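You operate a simulated robot arm through the tools that you are given. There is no shell and no other tool. Be economical: measure what you need, move in short steps, check, and stop when the job is done.

Carry out the task below with a simulated robot arm. There is one attempt and no reset: what you move stays moved.

TASK
Unlock the main switch, switch on, test the lamps and set both knobs by Batch 57.

Only the result counts: the job must be done as asked and must still hold three seconds after the hand-in. Knocking over, shifting, dropping, spilling or breaking anything else fails it.

THE ROBOT
A 6-joint arm with a two-finger gripper on a trunk, on a base that drives. Base frame: it is fixed to the floor where the robot stands at the start and does not move with it; the origin is under the middle of the robot, x ahead of it, y to its left, z up. Units: m, degrees, N and s.
With the tool pointing down near the work surface it reaches from about 0.2 to 0.58 m from the robot's upright axis, wherever it stands. Its first joint turns from -166.0 to 166.0 degrees. Places, roughly: air knob [1, 0.1, 1.1]; black stop button [0.9, -0.3, 1.3]; card [0.9, -0.3, 1.5]; drum lock [0.9, -0.3, 1]; drum speed knob [1, -0.1, 1.1]; drum switch [0.9, -0.2, 1]; main lock [1, 0, 1]; main switch [1, 0.1, 1]; panel drum button [1, 0, 1.3]; panel extractor button [1, 0.1, 1.3]; panel incline button [1, -0.1, 1.3]; panel red button [0.8, -0.4, 1.1]; panel reset button [0.9, -0.3, 1.3]; panel trough button [0.9, -0.2, 1.3]; pull handle [0.9, -0.3, 0.8]; white button [0.8, -0.4, 1.3]. Payload 2.45 kg.
The TCP is the grasp point between the finger pads, 0.026 m short of the fingertips. In the tool frame z runs along the fingers and y along their closing line. The gripper opens to 0.096 m. The gripper's body begins 0.069 m behind the TCP.
Orientation is told as [roll, pitch, yaw] about the base's x, y, z axes, in that order, counted from this pose: with the fingers straight down and closing along the base's y, the tool's x points along the base's -x, its y along +y and its z along -z.

THE INTERFACE
- The arm moves only by the tool drive_tool. Its argument "increments" is a list of rows, each a list of 7 numbers: the shift along the tool's x, y, z in m, then the turn, a rotation vector about the tool's x, y, z in degrees, then the closure, from 0 (fully open) to 1 (shut). In form: [[dx, dy, dz, wx, wy, wz, fingers], ...]. A call has 1 to 12 rows; each row is the pose to reach, as a shift and turn from the pose commanded when the call began, along the tool's axes at that moment. Rows are played at 5 a second. More than 0.05 m and 8.6 degrees between two rows, or a gripper value outside its range, and nothing of the call is played. Where a pose cannot be reached the arm comes as near as it can. A force on the tool above 90 N (or 10 N above the force at the start of the call, whichever is more), or a blocked arm, ends the call early, and 0.2 s more pass. The fingers move at their own pace and stop on an object; they squeeze with about 40 N. The grip force told is the motor's: it shows also when the fingers shut on nothing. Time passes only in rows, and 0.2 s behind the last, so rows that repeat a pose let the fingers close. The reply holds the time, the measured pose of the TCP, the force on the tool along the base axes, the opening and the grip force, in the units named above and with some noise, with the torque about the TCP (base axes, N m) and any sound that the robot's microphone picked up.
- Cameras (640 x 400 px; columns grow to the right, rows downward): "scene" is now at [0.0245, 0.1188, 1.1554]; the picture's right is [-0.42, -0.91, 0.00], its down [-0.18, 0.08, -0.98] and it looks along [0.89, -0.41, -0.19] (base axes); focal length 272 px, centre (320, 200). "wrist" rides on the gripper at [0.082, 0.003, -0.098] in the tool frame; the picture's right is [-0.04, 1.00, 0.00], its down [-0.73, -0.03, -0.68] and it looks along [-0.68, -0.03, 0.73] (tool axes); focal length 256 px, centre (320, 200). There is no depth. A picture from a camera that has moved, and an enlarged one, comes with that camera's place and axes in the base frame and with its lens.
- capture(camera): a new picture of that camera. The clock stands still meanwhile.
- raise_lower(by): slides the trunk up (or, below 0, down) by that many m; the arm and the scene camera ride with it, the base frame stays. It gives what a move gives, with no picture.
- roll_base(legs): drives the robot by 1 to 6 legs, each [ahead, turn to the left] in m and degrees, along the robot's own axes; the way and the turn of a leg run together, so that a leg with both is an arc; at most 1.5 m and 180 degrees a leg. The arm and the cameras ride along, it lands a little off, and it stops where it bumps. It gives what a move gives.
- pan_tilt(pan, tilt): turns the head with the scene camera to pan (to the left, within 155 degrees either way) and tilt (down, from -29 to 69), counted from straight ahead of the robot. It gives what a move gives.
- close_up(camera, box): a new picture of the part [left, top, right, bottom] of that camera's present view, enlarged. The clock stands still meanwhile.
- close_job(): hands the job in; it is judged then, once.

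Work in short steps. Places have to be worked out from the pictures, the camera data and where the tool is seen: move nearer, look again, correct. Check each grasp and each placing, and mend what went wrong. You have 120 turns and 90 pictures in all, those below and enlarged ones among them. Open the gripper and draw the arm clear of the work before you hand the job in, unless the task says otherwise; then end with one line.

The tools are called after ">>>" as name(argument=value, ...) on one line, values as JSON. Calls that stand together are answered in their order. drive_tool: Moves the arm, as the interface text tells. Its arguments: {"type":"object","properties":{"increments":{"type":"array"}},"required":["increments"]} The other tools are called the same way: raise_lower (by) slides the trunk up or down; roll_base (legs) drives the base; pan_tilt (pan, tilt) turns the head that bears the scene camera; capture (camera) takes a picture; close_up (camera, box) takes an enlarged picture of a part of a camera's view; close_job () hands the job in.

At the start:

```text
time_s: 0.0
position: [0.4493, -0.0316, 0.999]
tcp_rot: [0.0, -0.1, 0.0]
contact_force: [-0.4, 0.7, 0.9]
wrist_torque: [-0.03, 0.03, 0.03]
width: 0.096
gripper_force: 0.1
trunk travel left (down, up): [-0.15, 0.0]
robot x, y, heading: [0.0006, 0.0008, 0.0]
head pan, tilt: [-24.9, 11.1]
```

scene: 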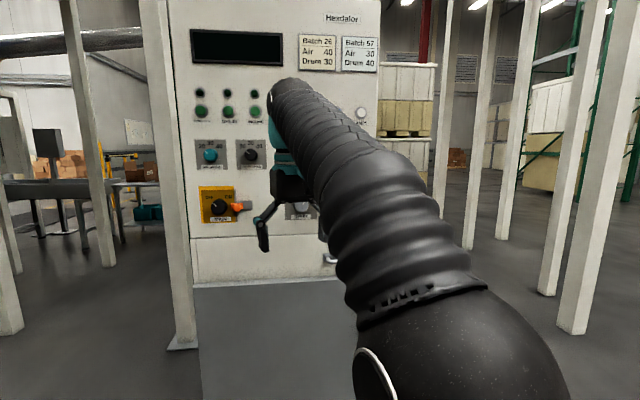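
wrist: 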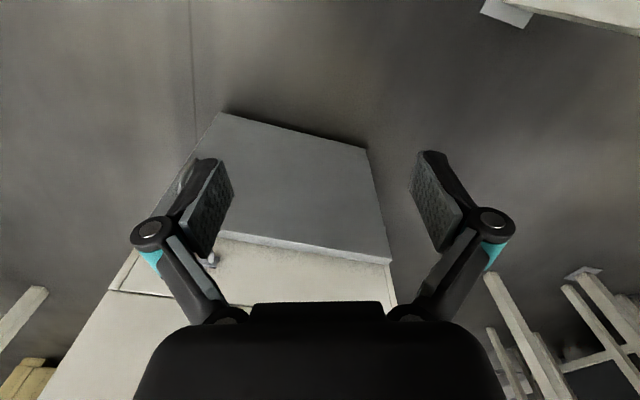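

The panel is partly hidden by the arm; I'll enlarge the visible parts of the panel to read labels.

>>> close_up(camera="scene", box=[180, 130, 340, 230])

>>> close_up(camera="scene", box=[180, 20, 390, 150])

```text
4.00 times, centred on (260, 180) of scene
camera zoom: at [0.0245, 0.1188, 1.1554], right [-0.42, -0.91, 0.0], down [-0.18, 0.08, -0.98], along [0.89, -0.41, -0.19], focal length 1086 px, centre (560, 280)
```

zoom: 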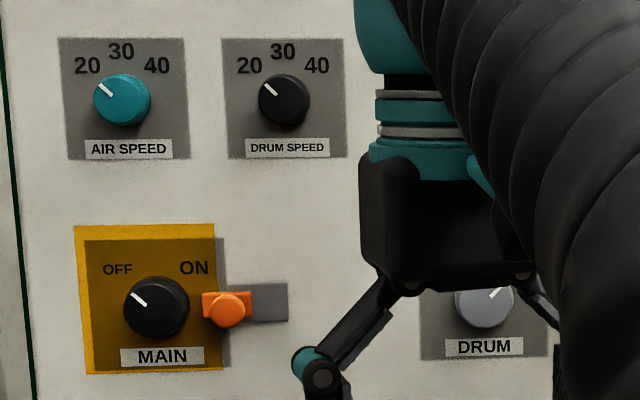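

```text
3.05 times, centred on (285, 85) of scene
camera zoom: at [0.0245, 0.1188, 1.1554], right [-0.42, -0.91, 0.0], down [-0.18, 0.08, -0.98], along [0.89, -0.41, -0.19], focal length 828 px, centre (427, 550)
```

zoom: 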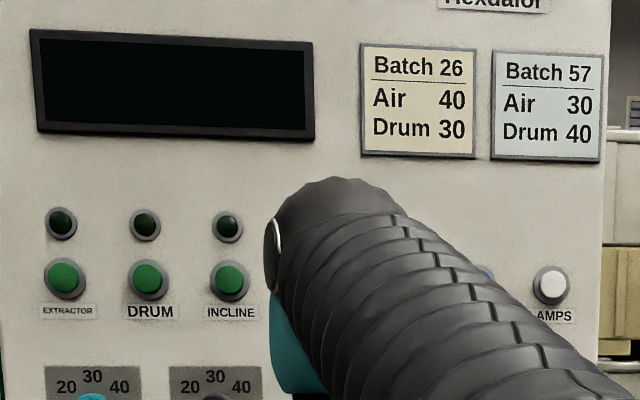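

Batch 57 says Air 30, Drum 40; the lamp test is the white button, and the main lock is the orange slide beside the main switch. I'll first turn the tool to horizontal (pointing ahead) at a safe distance from the panel.

>>> drive_tool(increments=[[0, 0, 0, 0, -8.5, 0, 0], [0, 0, 0, 0, -17, 0, 0], [0, 0, 0, 0, -25.5, 0, 0], [0, 0, 0, 0, -34, 0, 0], [0, 0, 0, 0, -42.5, 0, 0], [0, 0, 0, 0, -51, 0, 0], [0, 0, 0, 0, -59, 0, 0], [0, 0, 0, 0, -67, 0, 0], [0, 0, 0, 0, -75, 0, 0], [0, 0, 0, 0, -83, 0, 0], [0, 0, 0, 0, -90, 0, 0], [0, 0, 0, 0, -90, 0, 0]])

```text
time_s: 2.6
position: [0.4482, -0.0292, 1.0005]
tcp_rot: [-1.6, -88.3, 1.9]
contact_force: [-0.2, 0.6, 0.5]
wrist_torque: [-0.07, -0.02, 0.01]
width: 0.0958
gripper_force: 0.0
trunk travel left (down, up): [-0.15, 0.0]
robot x, y, heading: [0.0008, -0.0028, 0.0]
head pan, tilt: [-24.9, 11.1]
```

The tool is horizontal; I look from both cameras.

>>> capture(camera="scene")

>>> capture(camera="wrist")

```text
85 pictures are left
camera scene: at [0.0245, 0.1188, 1.1554], right [-0.42, -0.91, 0.0], down [-0.18, 0.08, -0.98], along [0.89, -0.41, -0.19], focal length 272 px, centre (320, 200)
```

scene: 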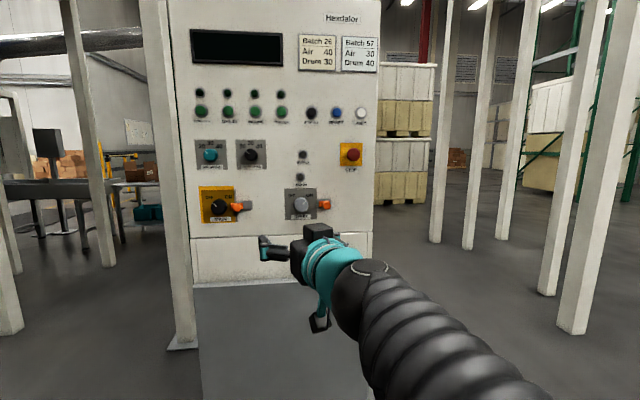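

```text
84 pictures are left
camera wrist: at [0.3467, -0.0264, 0.9221], right [0.0, 1.0, 0.04], down [-0.66, -0.03, 0.75], along [0.75, -0.02, 0.66], focal length 256 px, centre (320, 200)
```

wrist: 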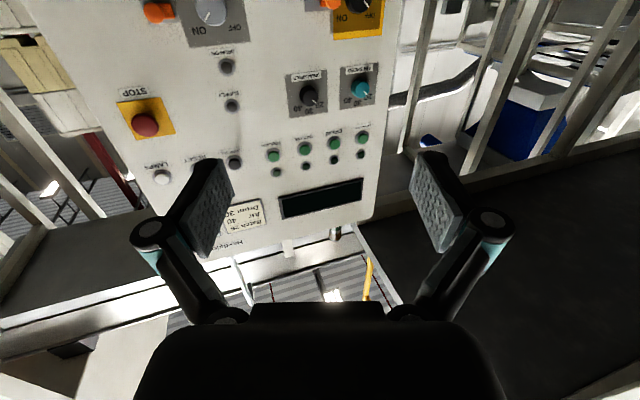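

Triangulating from both views: air knob ≈ (0.97, 0.065, 1.13), main switch ≈ (0.93, 0.05, 0.97), white button ≈ (0.84, -0.41, 1.27), so the panel faces about 15.5° rightwards. I drive ahead 0.25 m and turn to face it.

>>> roll_base(legs=[[0.25, 0], [0, -15.5]])

>>> pan_tilt(pan=-8, tilt=8)

>>> capture(camera="scene")

>>> capture(camera="wrist")

```text
time_s: 5.3
position: [0.6783, -0.1476, 1.0007]
tcp_rot: [-0.7, -88.3, -14.6]
contact_force: [0.2, 0.1, -0.2]
wrist_torque: [-0.02, -0.01, 0.0]
width: 0.0959
gripper_force: 0.0
trunk travel left (down, up): [-0.15, 0.0]
robot x, y, heading: [0.2536, 0.0002, -15.6]
head pan, tilt: [-24.9, 11.1]
```

```text
time_s: 6.2
position: [0.6769, -0.1489, 0.9999]
tcp_rot: [-0.9, -88.2, -14.4]
contact_force: [0.1, -0.1, -0.1]
wrist_torque: [0.0, 0.01, -0.02]
width: 0.0956
gripper_force: 0.0
trunk travel left (down, up): [-0.15, 0.0]
robot x, y, heading: [0.2524, -0.001, -15.6]
head pan, tilt: [-8.0, 8.0]
```

```text
83 pictures are left
camera scene: at [0.3224, 0.1315, 1.1604], right [-0.4, -0.92, 0.0], down [-0.13, 0.06, -0.99], along [0.91, -0.4, -0.14], focal length 272 px, centre (320, 200)
```

scene: 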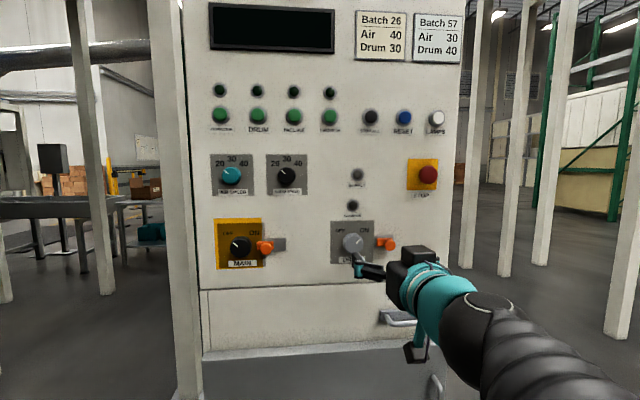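

```text
82 pictures are left
camera wrist: at [0.5799, -0.1184, 0.9223], right [0.26, 0.96, 0.04], down [-0.64, 0.14, 0.75], along [0.72, -0.22, 0.66], focal length 256 px, centre (320, 200)
```

wrist: 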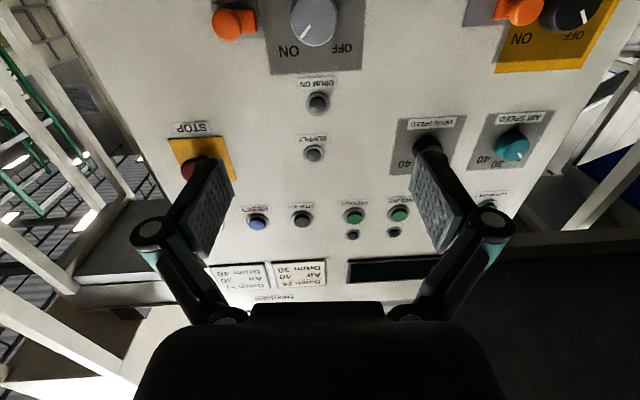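

I zoom in on the main lock, knobs and right-hand controls.

>>> close_up(camera="scene", box=[200, 210, 296, 270])

>>> close_up(camera="scene", box=[340, 90, 460, 165])

>>> close_up(camera="scene", box=[200, 145, 312, 215])

>>> close_up(camera="wrist", box=[440, 0, 640, 125])

```text
6.67 times, centred on (248, 240) of scene
camera zoom: at [0.3224, 0.1315, 1.1604], right [-0.4, -0.92, 0.0], down [-0.13, 0.06, -0.99], along [0.91, -0.4, -0.14], focal length 1810 px, centre (800, -67)
```

zoom: 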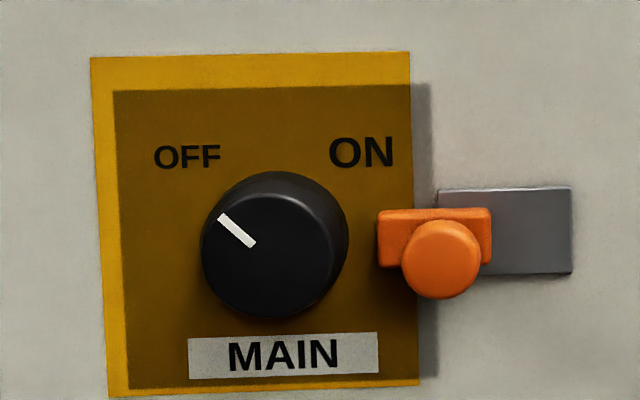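

```text
5.33 times, centred on (400, 128) of scene
camera zoom: at [0.3224, 0.1315, 1.1604], right [-0.4, -0.92, 0.0], down [-0.13, 0.06, -0.99], along [0.91, -0.4, -0.14], focal length 1448 px, centre (-107, 587)
```

zoom: 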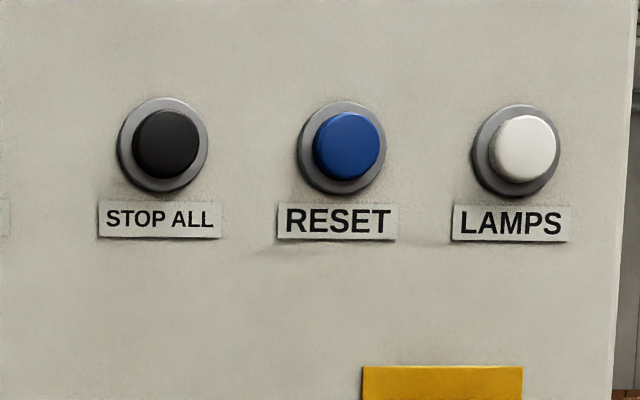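

```text
5.71 times, centred on (256, 180) of scene
camera zoom: at [0.3224, 0.1315, 1.1604], right [-0.4, -0.92, 0.0], down [-0.13, 0.06, -0.99], along [0.91, -0.4, -0.14], focal length 1552 px, centre (686, 314)
```

zoom: 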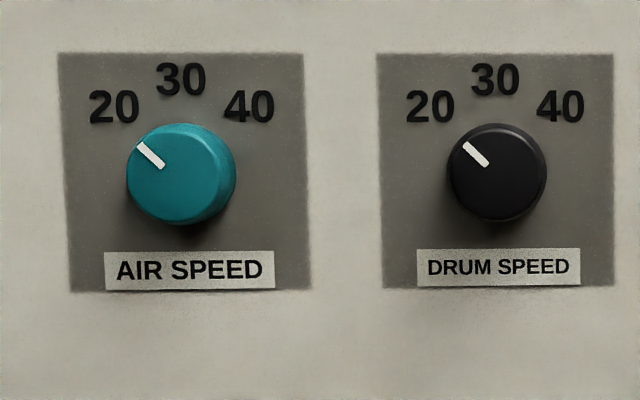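

```text
3.20 times, centred on (540, 62) of wrist
camera zoom: at [0.5799, -0.1184, 0.9223], right [0.26, 0.96, 0.04], down [-0.64, 0.14, 0.75], along [0.72, -0.22, 0.66], focal length 819 px, centre (-384, 640)
```

zoom: 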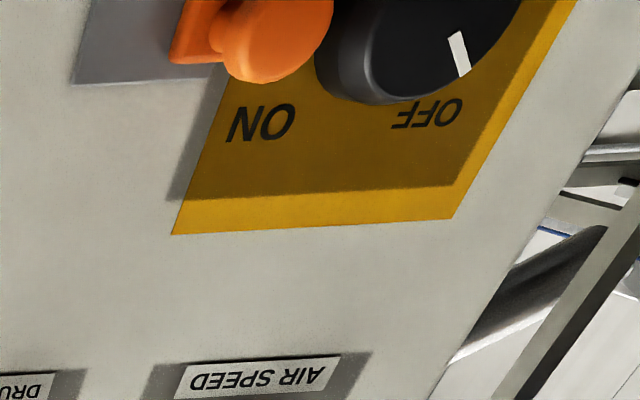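

The slider's orange knob front is at about (0.934, 0.0, 0.959), with the free track to its right (~30 mm). I move in front of it, staying ~9 cm off, and roll the gripper -90° so the fingers close vertically.

>>> drive_tool(increments=[[0.004, 0.02, 0.012, 0, 0, -8.4, 0], [0.008, 0.04, 0.024, 0, 0, -16.8, 0], [0.012, 0.06, 0.036, 0, 0, -25.2, 0], [0.016, 0.08, 0.048, 0, 0, -33.6, 0], [0.02, 0.1, 0.06, 0, 0, -42, 0], [0.024, 0.12, 0.072, 0, 0, -50.4, 0], [0.027, 0.14, 0.084, 0, 0, -58.8, 0], [0.03, 0.16, 0.096, 0, 0, -67, 0], [0.033, 0.18, 0.108, 0, 0, -75, 0], [0.035, 0.195, 0.118, 0, 0, -83, 0], [0.035, 0.208, 0.12, 0, 0, -90, 0], [0.035, 0.208, 0.12, 0, 0, -90, 0]])

>>> capture(camera="wrist")

>>> close_up(camera="scene", box=[180, 180, 340, 280])

```text
time_s: 8.8
position: [0.8483, 0.0213, 0.9619]
tcp_rot: [-88.3, 0.0, 74.7]
contact_force: [0.5, 0.0, -0.2]
wrist_torque: [0.01, 0.0, 0.02]
width: 0.0958
gripper_force: 0.0
out of reach, approached as far as the arm can: row 2, 3
trunk travel left (down, up): [-0.15, 0.0]
robot x, y, heading: [0.2532, 0.002, -15.5]
head pan, tilt: [-8.0, 8.0]
```

```text
77 pictures are left
camera wrist: at [0.7289, -0.0315, 0.9618], right [-0.02, 0.04, -1.0], down [-0.46, 0.89, 0.05], along [0.89, 0.46, 0.0], focal length 256 px, centre (320, 200)
```

wrist: 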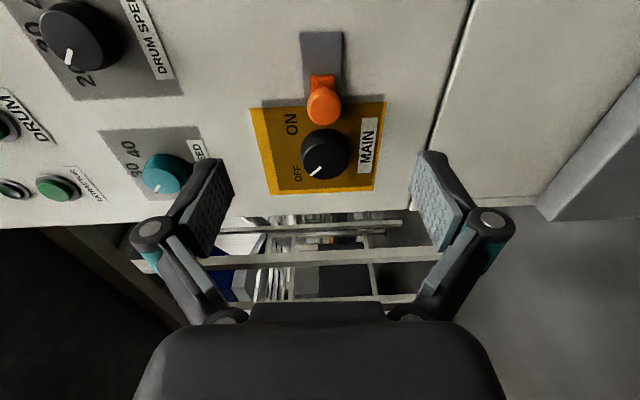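

```text
4.00 times, centred on (260, 230) of scene
camera zoom: at [0.3225, 0.1315, 1.1604], right [-0.4, -0.92, 0.0], down [-0.13, 0.06, -0.99], along [0.91, -0.4, -0.14], focal length 1086 px, centre (560, 80)
```

zoom: 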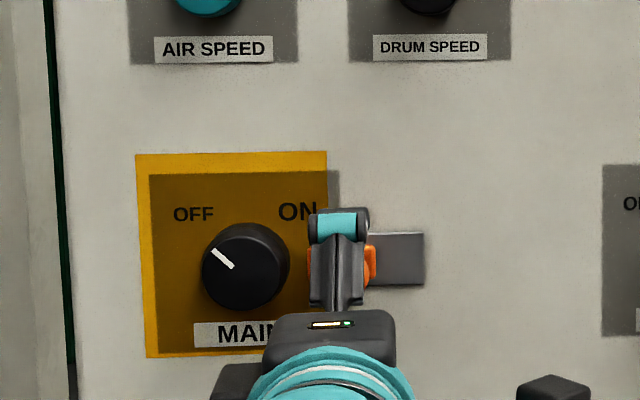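

The slider knob is nearly ahead: about 6 mm right, 5 mm low, ~88 mm ahead. I approach 5 cm with corrections and re-look.

>>> drive_tool(increments=[[0.006, 0.005, 0.01, 0, 0, 0, 0.1], [0.006, 0.005, 0.03, 0, 0, 0, 0.2], [0.006, 0.005, 0.05, 0, 0, 0, 0.3], [0.006, 0.005, 0.05, 0, 0, 0, 0.3]])

>>> capture(camera="wrist")

>>> close_up(camera="scene", box=[200, 195, 328, 275])

```text
time_s: 9.8
position: [0.8927, 0.002, 0.9557]
tcp_rot: [-88.3, 0.0, 74.8]
contact_force: [0.3, 0.4, -0.2]
wrist_torque: [0.0, 0.03, 0.02]
width: 0.0673
gripper_force: 0.0
trunk travel left (down, up): [-0.15, 0.0]
robot x, y, heading: [0.2522, 0.0032, -15.6]
head pan, tilt: [-8.0, 8.0]
```

```text
75 pictures are left
camera wrist: at [0.776, -0.0499, 0.9562], right [-0.02, 0.05, -1.0], down [-0.46, 0.89, 0.05], along [0.89, 0.46, 0.01], focal length 256 px, centre (320, 200)
```

wrist: 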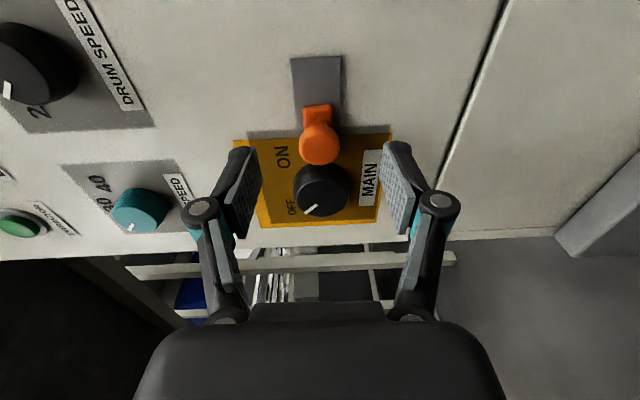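

```text
5.00 times, centred on (264, 235) of scene
camera zoom: at [0.3225, 0.1316, 1.1604], right [-0.4, -0.92, 0.0], down [-0.13, 0.06, -0.99], along [0.91, -0.4, -0.14], focal length 1358 px, centre (600, 25)
```

zoom: 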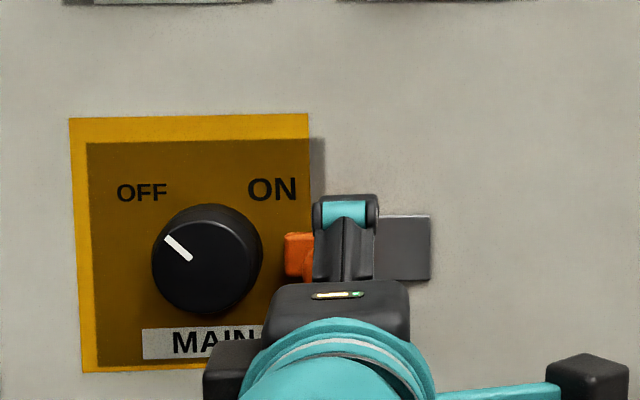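

Slider knob front is ~35 mm ahead, well centred. I advance 23 mm and close on it.

>>> drive_tool(increments=[[0.001, 0, 0.012, 0, 0, 0, 0.3], [0.001, 0, 0.023, 0, 0, 0, 0.3], [0.001, 0, 0.023, 0, 0, 0, 0.6], [0.001, 0, 0.023, 0, 0, 0, 1], [0.001, 0, 0.023, 0, 0, 0, 1]])

>>> capture(camera="wrist")

```text
time_s: 10.9
position: [0.9138, -0.0048, 0.9542]
tcp_rot: [-88.4, 0.0, 74.7]
contact_force: [-0.1, -0.8, -1.4]
wrist_torque: [0.03, -0.01, -0.01]
width: 0.0001
gripper_force: 28.6
trunk travel left (down, up): [-0.15, 0.0]
robot x, y, heading: [0.2517, 0.0034, -15.5]
head pan, tilt: [-8.0, 8.0]
```

```text
73 pictures are left
camera wrist: at [0.797, -0.0565, 0.9551], right [-0.02, 0.05, -1.0], down [-0.46, 0.89, 0.05], along [0.89, 0.46, 0.01], focal length 256 px, centre (320, 200)
```

wrist: 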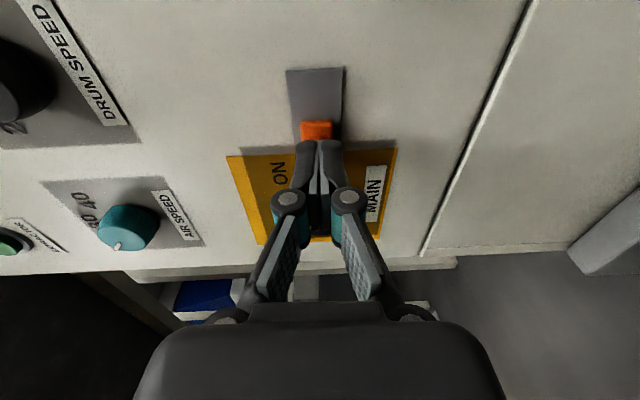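

The fingers shut on nothing, in front of the knob. I reopen and look.

>>> drive_tool(increments=[[0, 0, 0, 0, 0, 0, 0.4], [0, 0, 0, 0, 0, 0, 0.4], [0, 0, 0, 0, 0, 0, 0.4]])

>>> capture(camera="wrist")

```text
time_s: 11.8
position: [0.9132, -0.0043, 0.9537]
tcp_rot: [-88.2, 0.0, 74.7]
contact_force: [-0.5, 0.1, -0.8]
wrist_torque: [0.02, -0.01, 0.01]
width: 0.0577
gripper_force: 0.1
trunk travel left (down, up): [-0.15, 0.0]
robot x, y, heading: [0.252, 0.0029, -15.5]
head pan, tilt: [-8.0, 8.0]
```

```text
72 pictures are left
camera wrist: at [0.797, -0.0565, 0.9551], right [-0.02, 0.05, -1.0], down [-0.46, 0.89, 0.05], along [0.89, 0.46, 0.01], focal length 256 px, centre (320, 200)
```

wrist: 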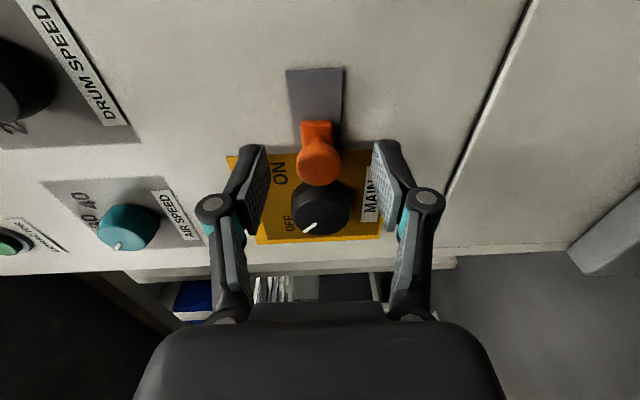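

The knob front is still ~20 mm ahead of the TCP. I advance 16 mm more and close.

>>> drive_tool(increments=[[0, 0, 0.008, 0, 0, 0, 0.4], [0, 0, 0.016, 0, 0, 0, 0.4], [0, 0, 0.016, 0, 0, 0, 0.6], [0, 0, 0.016, 0, 0, 0, 0.8], [0, 0, 0.016, 0, 0, 0, 1], [0, 0, 0.016, 0, 0, 0, 1]])

>>> capture(camera="wrist")

```text
time_s: 13.2
position: [0.9288, -0.0094, 0.9554]
tcp_rot: [-88.5, -0.1, 74.7]
contact_force: [7.9, -2.2, 14.3]
wrist_torque: [0.01, -0.54, 0.04]
width: 0.0268
gripper_force: 44.7
trunk travel left (down, up): [-0.15, 0.0]
robot x, y, heading: [0.2503, -0.0017, -15.6]
head pan, tilt: [-8.0, 8.0]
```

```text
71 pictures are left
camera wrist: at [0.8119, -0.0612, 0.9557], right [-0.01, 0.05, -1.0], down [-0.46, 0.89, 0.05], along [0.89, 0.46, 0.01], focal length 256 px, centre (320, 200)
```

wrist: 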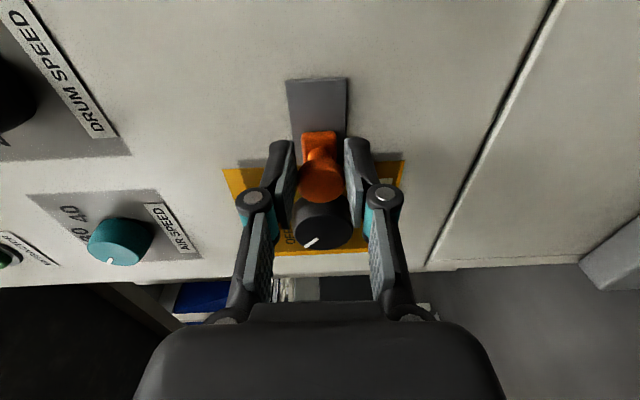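

Gripped (27 mm). I slide it to the right (tool +x) 30 mm.

>>> drive_tool(increments=[[0.006, 0, 0, 0, 0, 0, 1], [0.012, 0, 0, 0, 0, 0, 1], [0.018, 0, 0, 0, 0, 0, 1], [0.024, 0, 0, 0, 0, 0, 1], [0.03, 0, 0, 0, 0, 0, 1], [0.03, 0, 0, 0, 0, 0, 1]])

>>> capture(camera="wrist")

```text
time_s: 14.6
position: [0.9233, -0.0352, 0.9558]
tcp_rot: [-88.4, 0.1, 75.1]
contact_force: [-25.8, 28.8, 7.3]
wrist_torque: [0.04, -0.5, 1.49]
width: 0.0269
gripper_force: 45.5
trunk travel left (down, up): [-0.15, 0.0]
robot x, y, heading: [0.2532, 0.0031, -15.3]
head pan, tilt: [-8.0, 8.0]
```

```text
70 pictures are left
camera wrist: at [0.8043, -0.0873, 0.9561], right [-0.02, 0.04, -1.0], down [-0.47, 0.88, 0.05], along [0.88, 0.47, 0.01], focal length 256 px, centre (320, 200)
```

wrist: 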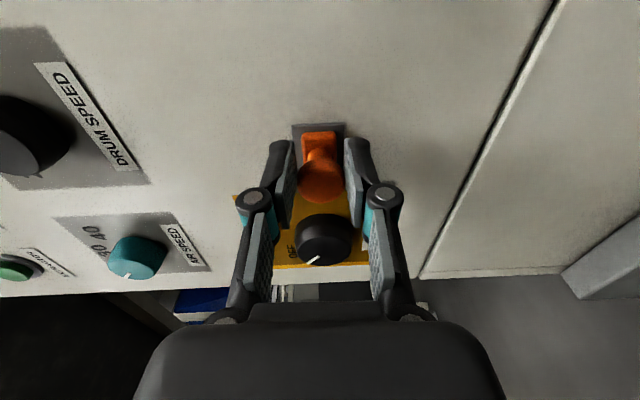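

It moved ~26 mm with side force rising, likely near its stop. I push a few mm more while easing off the panel.

>>> drive_tool(increments=[[0.003, 0, -0.002, 0, 0, 0, 1], [0.006, 0, -0.003, 0, 0, 0, 1], [0.006, 0, -0.003, 0, 0, 0, 1]])

>>> close_up(camera="scene", box=[200, 195, 328, 275])

>>> capture(camera="wrist")

```text
time_s: 15.3
position: [0.9213, -0.0361, 0.9562]
tcp_rot: [-88.5, 0.4, 74.9]
contact_force: [25.9, 36.8, 19.1]
wrist_torque: [-0.06, -0.8, 0.89]
width: 0.0269
gripper_force: 44.7
trunk travel left (down, up): [-0.15, 0.0]
robot x, y, heading: [0.2557, -0.0007, -15.1]
head pan, tilt: [-8.0, 8.0]
```

```text
5.00 times, centred on (264, 235) of scene
camera zoom: at [0.3262, 0.1475, 1.1598], right [-0.39, -0.92, 0.01], down [-0.13, 0.04, -0.99], along [0.91, -0.39, -0.14], focal length 1358 px, centre (600, 25)
```

zoom: 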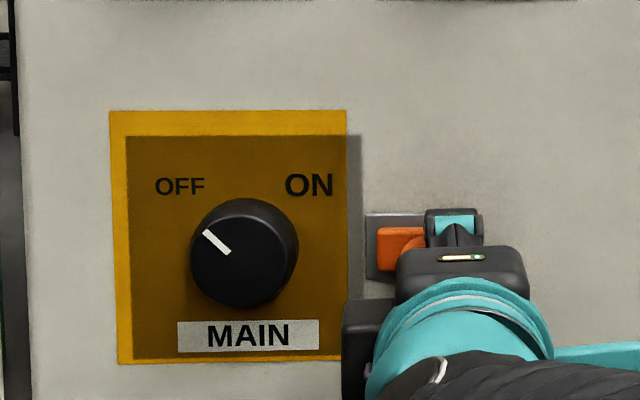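

```text
68 pictures are left
camera wrist: at [0.8038, -0.0882, 0.9565], right [-0.02, 0.04, -1.0], down [-0.46, 0.89, 0.04], along [0.89, 0.46, 0.0], focal length 256 px, centre (320, 200)
```

wrist: 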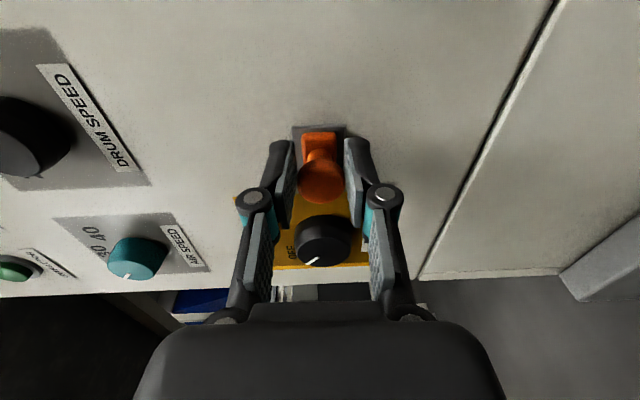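

The slider is off the switch at its right stop. I release and draw back.

>>> drive_tool(increments=[[-0.006, 0, 0.003, 0, 0, 0, 0.8], [-0.006, 0, 0, 0, 0, 0, 0.4], [-0.006, 0, 0, 0, 0, 0, 0.2], [-0.006, 0, -0.04, 0, 0, 0, 0], [-0.006, 0, -0.08, 0, 0, 0, 0], [-0.006, 0, -0.12, 0, 0, 0, 0], [-0.006, 0, -0.12, 0, 0, 0, 0]])

>>> capture(camera="wrist")

>>> capture(camera="scene")

```text
time_s: 16.9
position: [0.8038, -0.0055, 0.9585]
tcp_rot: [-88.3, 0.0, 74.9]
contact_force: [0.0, 0.5, 0.7]
wrist_torque: [0.03, 0.02, 0.02]
width: 0.096
gripper_force: 0.1
trunk travel left (down, up): [-0.15, 0.0]
robot x, y, heading: [0.2491, -0.0023, -15.7]
head pan, tilt: [-8.0, 8.0]
```

```text
67 pictures are left
camera wrist: at [0.6865, -0.0575, 0.959], right [-0.02, 0.05, -1.0], down [-0.46, 0.89, 0.05], along [0.89, 0.46, 0.01], focal length 256 px, centre (320, 200)
```

wrist: 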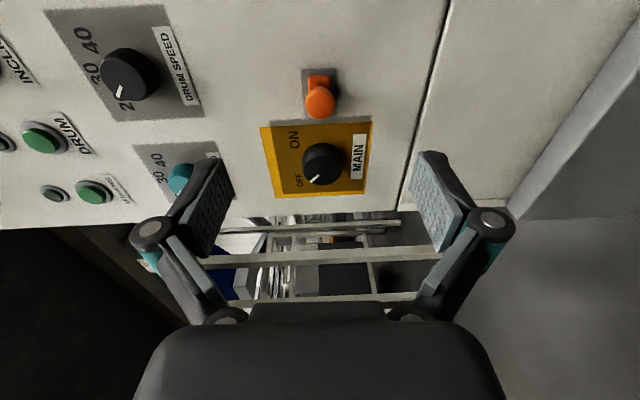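

```text
66 pictures are left
camera scene: at [0.3226, 0.1318, 1.1604], right [-0.4, -0.92, 0.0], down [-0.13, 0.06, -0.99], along [0.91, -0.4, -0.14], focal length 272 px, centre (320, 200)
```

scene: 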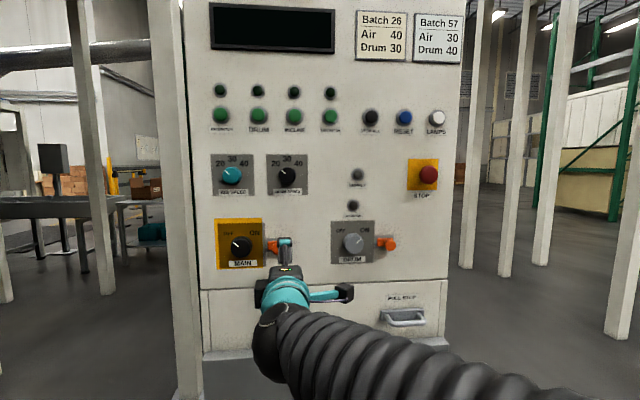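

Slider released and stays right. Main knob centre is ~9 cm to the left at about the same height; I move in front of it and roll +45° so the later turn is symmetric.

>>> drive_tool(increments=[[-0.015, 0, 0.005, 0, 0, 8, 0], [-0.03, 0, 0.01, 0, 0, 16, 0], [-0.045, 0, 0.02, 0, 0, 24, 0], [-0.06, 0, 0.03, 0, 0, 32, 0], [-0.075, 0, 0.04, 0, 0, 40, 0], [-0.088, 0, 0.05, 0, 0, 45, 0], [-0.088, 0, 0.05, 0, 0, 45, 0]])

>>> capture(camera="wrist")

>>> close_up(camera="scene", box=[180, 195, 308, 275])

```text
time_s: 18.6
position: [0.8761, 0.0668, 0.9568]
tcp_rot: [-87.5, -44.9, 73.1]
contact_force: [-0.1, 0.1, -0.4]
wrist_torque: [0.0, -0.02, -0.01]
width: 0.0959
gripper_force: 0.1
trunk travel left (down, up): [-0.15, 0.0]
robot x, y, heading: [0.2516, -0.0001, -15.5]
head pan, tilt: [-8.0, 8.0]
```

```text
65 pictures are left
camera wrist: at [0.7633, 0.04, 0.8999], right [0.17, 0.71, -0.68], down [-0.51, 0.65, 0.56], along [0.84, 0.25, 0.48], focal length 256 px, centre (320, 200)
```

wrist: 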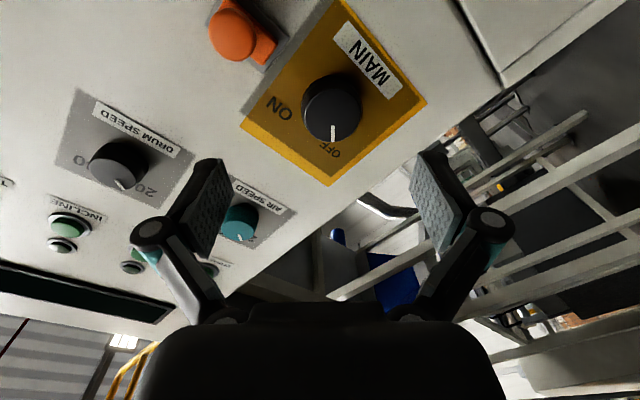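

```text
5.00 times, centred on (244, 235) of scene
camera zoom: at [0.3225, 0.1319, 1.1604], right [-0.4, -0.92, 0.0], down [-0.13, 0.06, -0.99], along [0.91, -0.4, -0.14], focal length 1358 px, centre (700, 25)
```

zoom: 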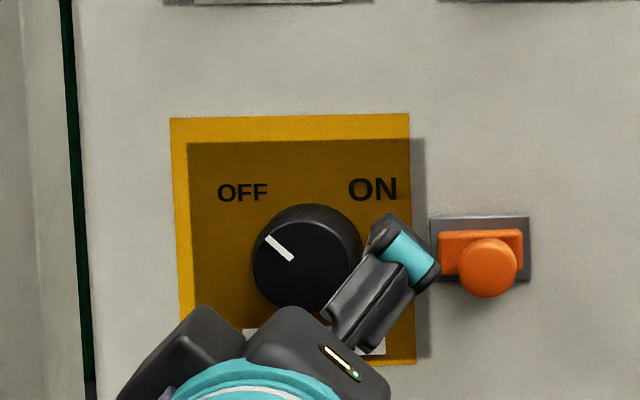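

Knob is slightly left of my axis (≈8 mm along tool y, -5 mm along x). I correct and advance 5 cm.

>>> drive_tool(increments=[[-0.003, 0.005, 0.01, 0, 0, 0, 0], [-0.005, 0.008, 0.03, 0, 0, 0, 0], [-0.005, 0.008, 0.05, 0, 0, 0, 0], [-0.005, 0.008, 0.05, 0, 0, 0, 0]])

>>> capture(camera="wrist")

```text
time_s: 19.6
position: [0.9272, 0.0613, 0.9528]
tcp_rot: [-87.5, -44.9, 73.1]
contact_force: [1.0, -0.6, 0.7]
wrist_torque: [-0.01, 0.03, -0.03]
width: 0.0959
gripper_force: 0.0
trunk travel left (down, up): [-0.15, 0.0]
robot x, y, heading: [0.2544, 0.0019, -15.9]
head pan, tilt: [-8.0, 8.0]
```

```text
63 pictures are left
camera wrist: at [0.8151, 0.0349, 0.8963], right [0.17, 0.71, -0.68], down [-0.51, 0.66, 0.56], along [0.84, 0.25, 0.48], focal length 256 px, centre (320, 200)
```

wrist: 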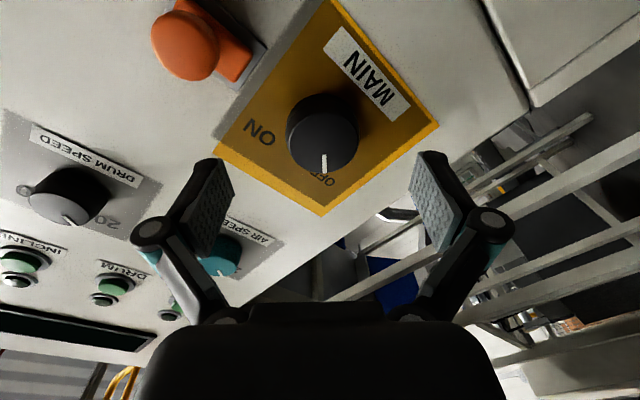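

Column is centred; depth to the knob face is ~50 mm. I advance 25 mm with a small -x correction and recheck.

>>> drive_tool(increments=[[-0.003, 0, 0.012, 0, 0, 0, 0], [-0.005, 0, 0.025, 0, 0, 0, 0], [-0.005, 0, 0.025, 0, 0, 0, 0]])

>>> capture(camera="wrist")

>>> close_up(camera="scene", box=[180, 195, 308, 275])

```text
time_s: 20.4
position: [0.9516, 0.0581, 0.9565]
tcp_rot: [-87.6, -44.9, 73.1]
contact_force: [-0.2, 0.8, 0.3]
wrist_torque: [0.02, 0.03, -0.04]
width: 0.0964
gripper_force: 0.0
trunk travel left (down, up): [-0.15, 0.0]
robot x, y, heading: [0.2543, 0.0025, -15.9]
head pan, tilt: [-8.0, 8.0]
```

```text
62 pictures are left
camera wrist: at [0.8396, 0.032, 0.8993], right [0.17, 0.71, -0.68], down [-0.51, 0.66, 0.56], along [0.84, 0.25, 0.48], focal length 256 px, centre (320, 200)
```

wrist: 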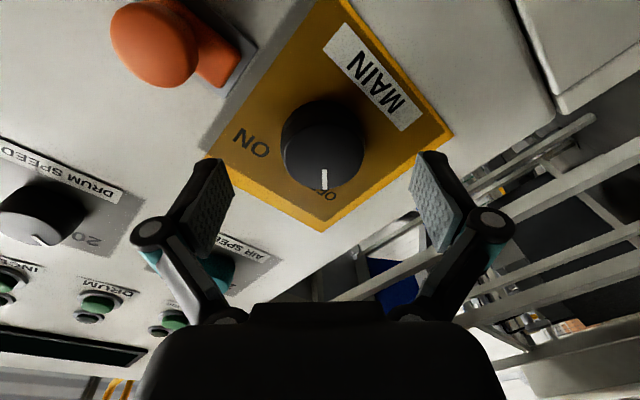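

```text
5.00 times, centred on (244, 235) of scene
camera zoom: at [0.3226, 0.1319, 1.1604], right [-0.4, -0.92, 0.0], down [-0.13, 0.06, -0.99], along [0.91, -0.4, -0.14], focal length 1358 px, centre (700, 25)
```

zoom: 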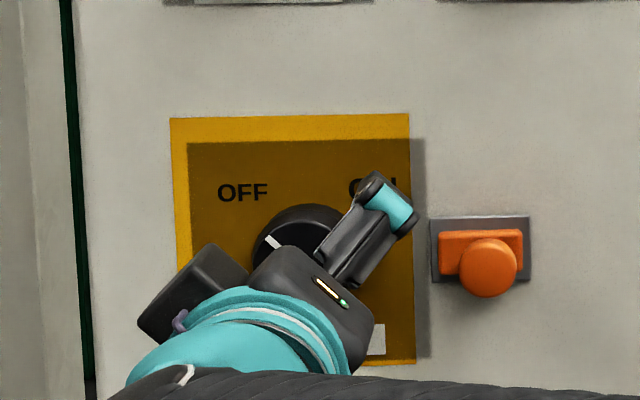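

The knob face is ~21 mm ahead and centred between the fingers. I advance 11 mm and close.

>>> drive_tool(increments=[[0, 0, 0.006, 0, 0, 0, 0], [0, 0, 0.011, 0, 0, 0, 0.2], [0, 0, 0.011, 0, 0, 0, 0.5], [0, 0, 0.011, 0, 0, 0, 0.8], [0, 0, 0.011, 0, 0, 0, 1], [0, 0, 0.011, 0, 0, 0, 1]])

>>> capture(camera="wrist")

```text
time_s: 21.8
position: [0.9626, 0.0584, 0.9543]
tcp_rot: [-87.5, -44.9, 73.0]
contact_force: [-2.4, 3.2, -6.9]
wrist_torque: [0.02, 0.11, 0.18]
width: 0.0484
gripper_force: 45.1
trunk travel left (down, up): [-0.15, 0.0]
robot x, y, heading: [0.2533, -0.0016, -15.7]
head pan, tilt: [-8.0, 8.0]
```

```text
60 pictures are left
camera wrist: at [0.8496, 0.0308, 0.8983], right [0.17, 0.71, -0.68], down [-0.51, 0.65, 0.56], along [0.84, 0.25, 0.48], focal length 256 px, centre (320, 200)
```

wrist: 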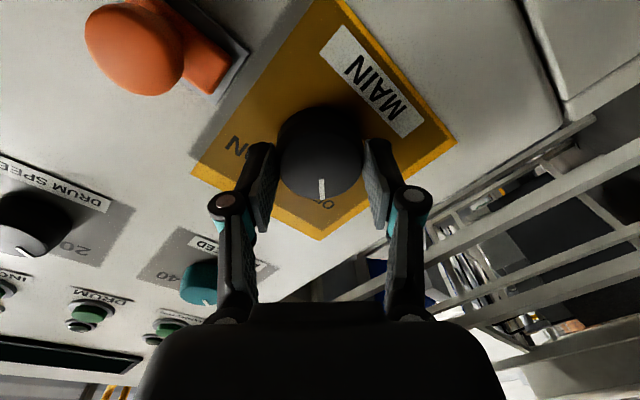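

Gripped at 48 mm. I turn clockwise (about +tool z) first 48°.

>>> drive_tool(increments=[[0, 0, 0, 0, 0, 8, 1], [0, 0, 0, 0, 0, 16, 1], [0, 0, 0, 0, 0, 24, 1], [0, 0, 0, 0, 0, 32, 1], [0, 0, 0, 0, 0, 40, 1], [0, 0, 0, 0, 0, 48, 1]])

>>> capture(camera="wrist")

```text
time_s: 23.1
position: [0.9628, 0.0577, 0.9537]
tcp_rot: [59.5, -86.6, -74.8]
contact_force: [-9.4, 22.4, -14.7]
wrist_torque: [-0.15, -0.27, 0.96]
width: 0.0485
gripper_force: 45.0
trunk travel left (down, up): [-0.15, 0.0]
robot x, y, heading: [0.2545, 0.0005, -15.3]
head pan, tilt: [-8.0, 8.0]
```

```text
59 pictures are left
camera wrist: at [0.8658, 0.0928, 0.8768], right [0.26, 0.96, 0.09], down [-0.65, 0.11, 0.75], along [0.71, -0.26, 0.65], focal length 256 px, centre (320, 200)
```

wrist: 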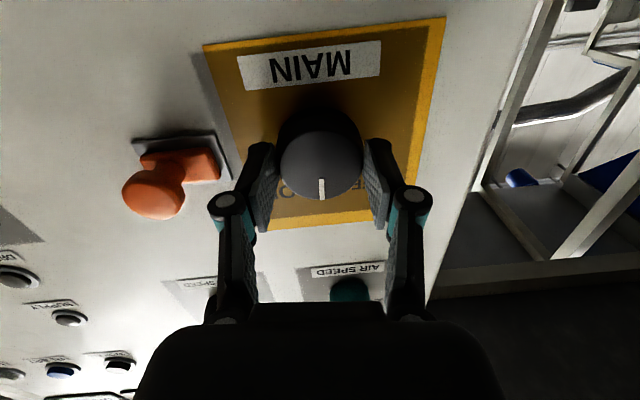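

The knob follows. I continue the rest of the turn.

>>> drive_tool(increments=[[0, 0, 0, 0, 0, 8, 1], [0, 0, 0, 0, 0, 16, 1], [0, 0, 0, 0, 0, 24, 1], [0, 0, 0, 0, 0, 32, 1], [0, 0, 0, 0, 0, 40, 1], [0, 0, 0, 0, 0, 44, 1], [0, 0, 0, 0, 0, 44, 1]])

>>> close_up(camera="scene", box=[180, 195, 308, 275])

>>> capture(camera="wrist")

```text
time_s: 24.8
position: [0.9622, 0.0583, 0.9559]
tcp_rot: [87.8, -43.1, -103.7]
contact_force: [-2.3, 31.6, -0.4]
wrist_torque: [-0.53, 0.19, 0.58]
width: 0.0483
gripper_force: 44.8
trunk travel left (down, up): [-0.15, 0.0]
robot x, y, heading: [0.2538, 0.002, -15.2]
head pan, tilt: [-8.0, 8.0]
```

```text
5.00 times, centred on (244, 235) of scene
camera zoom: at [0.3221, 0.1349, 1.1603], right [-0.4, -0.92, 0.0], down [-0.13, 0.05, -0.99], along [0.91, -0.39, -0.14], focal length 1358 px, centre (700, 25)
```

zoom: 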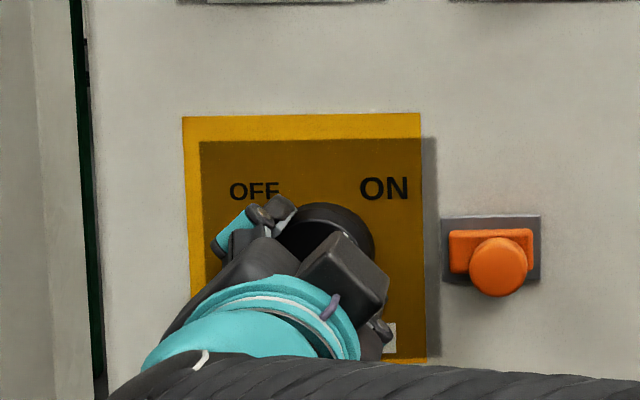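

```text
57 pictures are left
camera wrist: at [0.881, 0.1447, 0.9061], right [0.19, 0.62, 0.76], down [-0.79, -0.36, 0.5], along [0.59, -0.69, 0.42], focal length 256 px, centre (320, 200)
```

wrist: 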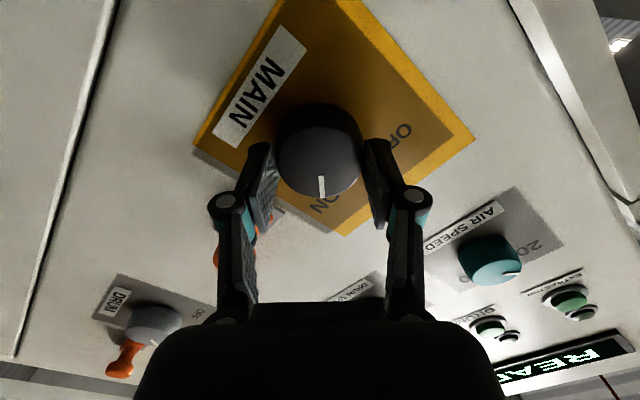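

The display now reads "READY…": main is on. I release and draw back.

>>> drive_tool(increments=[[0, 0, 0, 0, 0, 0, 0.7], [0, 0, 0, 0, 0, 0, 0.3], [0, 0, 0, 0, 0, 0, 0], [0, 0, 0, 0, 0, 0, 0], [0, 0, -0.04, 0, 0, 0, 0], [0, 0, -0.08, 0, 0, 0, 0], [0, 0, -0.12, 0, 0, 0, 0], [0, 0, -0.12, 0, 0, 0, 0]])

>>> capture(camera="scene")

>>> capture(camera="wrist")

```text
time_s: 26.6
position: [0.8463, 0.0849, 0.9592]
tcp_rot: [87.8, -43.0, -103.7]
contact_force: [-0.2, 0.1, 0.1]
wrist_torque: [0.03, -0.02, 0.0]
width: 0.096
gripper_force: 0.0
trunk travel left (down, up): [-0.15, 0.0]
robot x, y, heading: [0.2537, 0.0011, -15.3]
head pan, tilt: [-8.0, 8.0]
```

```text
56 pictures are left
camera scene: at [0.3227, 0.1322, 1.1604], right [-0.4, -0.92, 0.0], down [-0.13, 0.06, -0.99], along [0.91, -0.4, -0.14], focal length 272 px, centre (320, 200)
```

scene: 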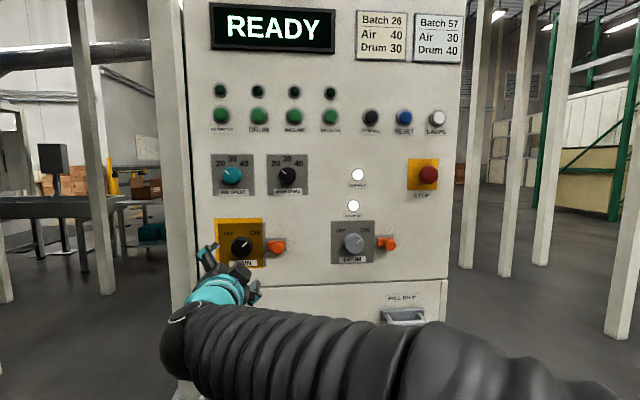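

```text
55 pictures are left
camera wrist: at [0.7661, 0.172, 0.909], right [0.19, 0.62, 0.76], down [-0.79, -0.36, 0.5], along [0.59, -0.69, 0.42], focal length 256 px, centre (320, 200)
```

wrist: 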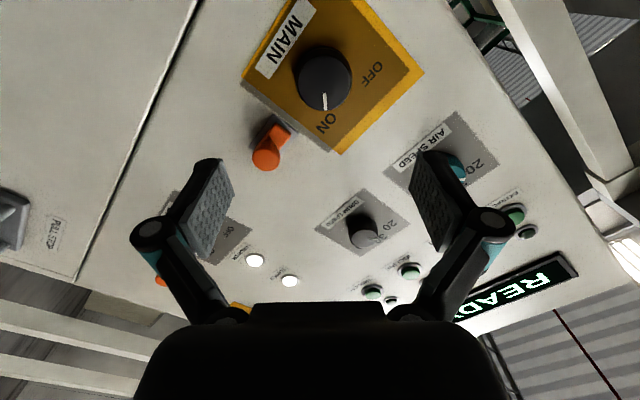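

READY shown and the supply lamps are lit. Next the lamp test: I draw back and roll the gripper level, closing the fingers for pushing.

>>> drive_tool(increments=[[0, 0, -0.01, 0, 0, -7.5, 0.2], [0, 0, -0.02, 0, 0, -15, 0.4], [0, 0, -0.03, 0, 0, -22.5, 0.6], [0, 0, -0.04, 0, 0, -30, 0.8], [0, 0, -0.05, 0, 0, -37.5, 1], [0, 0, -0.06, 0, 0, -45, 1], [0, 0, -0.06, 0, 0, -45, 1]])

```text
time_s: 28.1
position: [0.7873, 0.103, 0.9605]
tcp_rot: [48.3, -87.5, -63.5]
contact_force: [0.5, -0.3, 0.3]
wrist_torque: [0.03, 0.0, -0.01]
width: 0.0
gripper_force: 28.4
trunk travel left (down, up): [-0.15, 0.0]
robot x, y, heading: [0.2567, -0.0033, -15.6]
head pan, tilt: [-8.0, 8.0]
```

Now I traverse right and up toward the LAMPS button, staying well back from the panel.

>>> drive_tool(increments=[[-0.0255, -0.0405, 0, 0, 0, 0, 1], [-0.051, -0.081, 0, 0, 0, 0, 1], [-0.0765, -0.1215, 0, 0, 0, 0, 1], [-0.102, -0.162, 0, 0, 0, 0, 1], [-0.1275, -0.2025, 0, 0, 0, 0, 1], [-0.153, -0.243, 0, 0, 0, 0, 1], [-0.1785, -0.2835, 0, 0, 0, 0, 1], [-0.204, -0.324, 0, 0, 0, 0, 1], [-0.2295, -0.3645, 0, 0, 0, 0, 1], [-0.255, -0.405, 0, 0, 0, 0, 1], [-0.2805, -0.4455, 0, 0, 0, 0, 1], [-0.306, -0.486, 0, 0, 0, 0, 1]])

>>> capture(camera="wrist")

>>> capture(camera="scene")

```text
time_s: 30.8
position: [0.7246, -0.1362, 1.166]
tcp_rot: [121.2, -87.4, -139.7]
contact_force: [0.4, 0.0, -0.7]
wrist_torque: [-0.02, -0.03, 0.01]
width: 0.0002
gripper_force: 28.0
out of reach, approached as far as the arm can: row 6, 7, 8, 9, 10, 11, 12
trunk travel left (down, up): [-0.15, 0.0]
robot x, y, heading: [0.2504, 0.0019, -15.5]
head pan, tilt: [-8.0, 8.0]
```

```text
54 pictures are left
camera wrist: at [0.6346, -0.0987, 1.0837], right [0.32, 0.95, 0.08], down [-0.68, 0.17, 0.72], along [0.66, -0.28, 0.69], focal length 256 px, centre (320, 200)
```

wrist: 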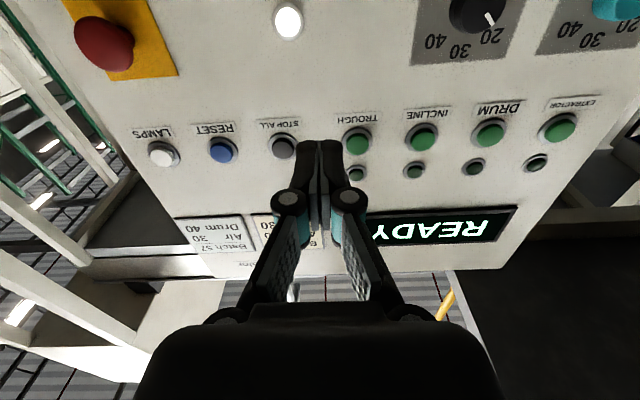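

```text
53 pictures are left
camera scene: at [0.3226, 0.1322, 1.1605], right [-0.4, -0.92, 0.0], down [-0.13, 0.06, -0.99], along [0.91, -0.4, -0.14], focal length 272 px, centre (320, 200)
```

scene: 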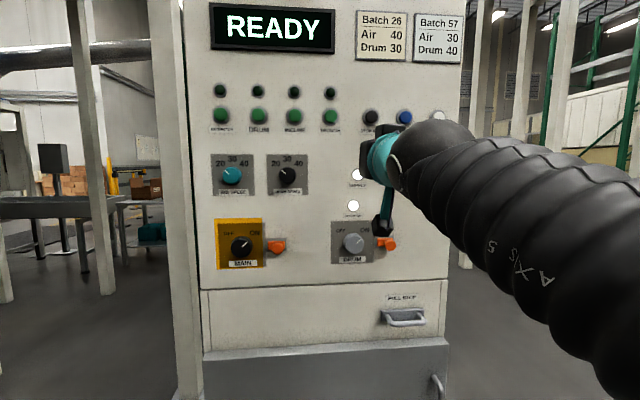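

The arm stalls there, folded too close to the trunk. I back the base up by 0.1 m to give the wrist room.

>>> roll_base(legs=[[-0.1, 0]])

```text
time_s: 31.9
position: [0.6295, -0.1091, 1.1663]
tcp_rot: [120.6, -87.4, -138.9]
contact_force: [-0.1, -0.1, 0.3]
wrist_torque: [0.0, -0.02, -0.01]
width: 0.0
gripper_force: 29.1
trunk travel left (down, up): [-0.15, 0.0]
robot x, y, heading: [0.1564, 0.0273, -15.6]
head pan, tilt: [-8.0, 8.0]
```

I move forward first to extend the arm, then right and up.

>>> drive_tool(increments=[[0, 0, 0.04, 0, 0, 0, 1], [0, 0, 0.08, 0, 0, 0, 1], [0, 0, 0.12, 0, 0, 0, 1], [-0.02, -0.04, 0.13, 0, 0, 0, 1], [-0.04, -0.08, 0.14, 0, 0, 0, 1], [-0.06, -0.12, 0.15, 0, 0, 0, 1], [-0.08, -0.16, 0.15, 0, 0, 0, 1], [-0.09, -0.2, 0.15, 0, 0, 0, 1], [-0.1, -0.24, 0.15, 0, 0, 0, 1], [-0.1, -0.24, 0.15, 0, 0, 0, 1]])

>>> capture(camera="wrist")

```text
time_s: 34.1
position: [0.7447, -0.191, 1.2161]
tcp_rot: [151.9, -83.6, -175.0]
contact_force: [-0.9, 0.7, 0.5]
wrist_torque: [-0.01, 0.01, -0.01]
width: 0.0
gripper_force: 28.5
out of reach, approached as far as the arm can: row 4, 5, 6, 7, 8, 9, 10
trunk travel left (down, up): [-0.15, 0.0]
robot x, y, heading: [0.1535, 0.0257, -15.7]
head pan, tilt: [-8.0, 8.0]
```

```text
52 pictures are left
camera wrist: at [0.6629, -0.1481, 1.1255], right [0.38, 0.92, 0.09], down [-0.71, 0.23, 0.66], along [0.59, -0.32, 0.75], focal length 256 px, centre (320, 200)
```

wrist: 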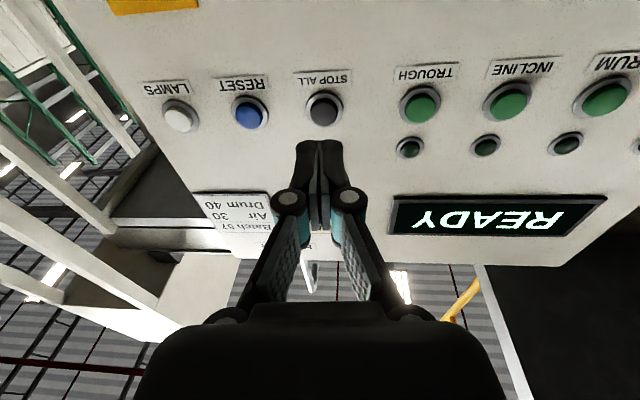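

The arm stalls because the wrist is nearly aligned with the forearm (works when the target is to the arm's left). I'll move the base ~0.48 m to the right so the LAMPS button lies to its left, as with the main switch.

>>> roll_base(legs=[[0, -90], [0.48, 0], [0, 90]])

>>> pan_tilt(pan=15, tilt=4)

>>> capture(camera="scene")

>>> capture(camera="wrist")

```text
time_s: 44.6
position: [0.6062, -0.6641, 1.2148]
tcp_rot: [152.0, -83.5, -176.3]
contact_force: [0.2, 0.0, 0.5]
wrist_torque: [0.0, -0.02, 0.01]
width: 0.0
gripper_force: 28.7
trunk travel left (down, up): [-0.15, 0.0]
robot x, y, heading: [0.0255, -0.4308, -17.1]
head pan, tilt: [-8.0, 8.0]
```

```text
time_s: 45.4
position: [0.6065, -0.664, 1.2154]
tcp_rot: [152.0, -83.7, -176.4]
contact_force: [-0.4, -0.2, 0.3]
wrist_torque: [-0.01, 0.0, 0.04]
width: 0.0
gripper_force: 28.6
trunk travel left (down, up): [-0.15, 0.0]
robot x, y, heading: [0.023, -0.4346, -16.8]
head pan, tilt: [15.0, 4.0]
```

```text
51 pictures are left
camera scene: at [0.105, -0.2678, 1.1669], right [-0.04, -1.0, 0.0], down [-0.07, 0.0, -1.0], along [1.0, -0.04, -0.07], focal length 272 px, centre (320, 200)
```

scene: 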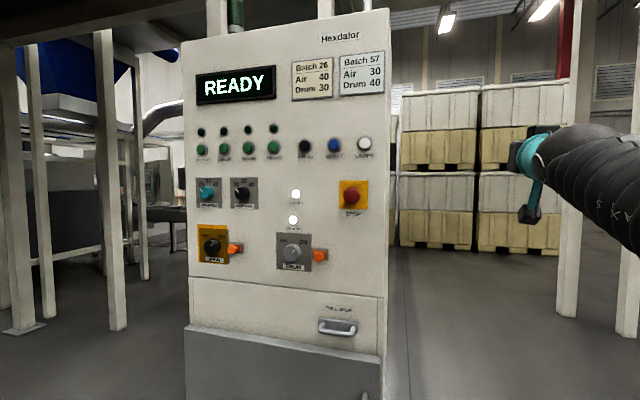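

```text
50 pictures are left
camera wrist: at [0.5262, -0.6194, 1.1255], right [0.4, 0.91, 0.09], down [-0.71, 0.25, 0.66], along [0.58, -0.33, 0.75], focal length 256 px, centre (320, 200)
```

wrist: 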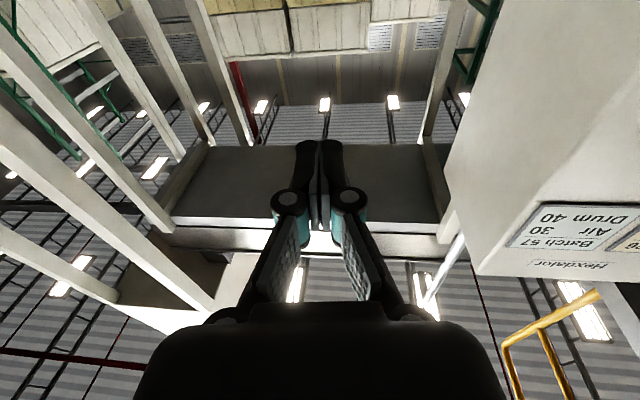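

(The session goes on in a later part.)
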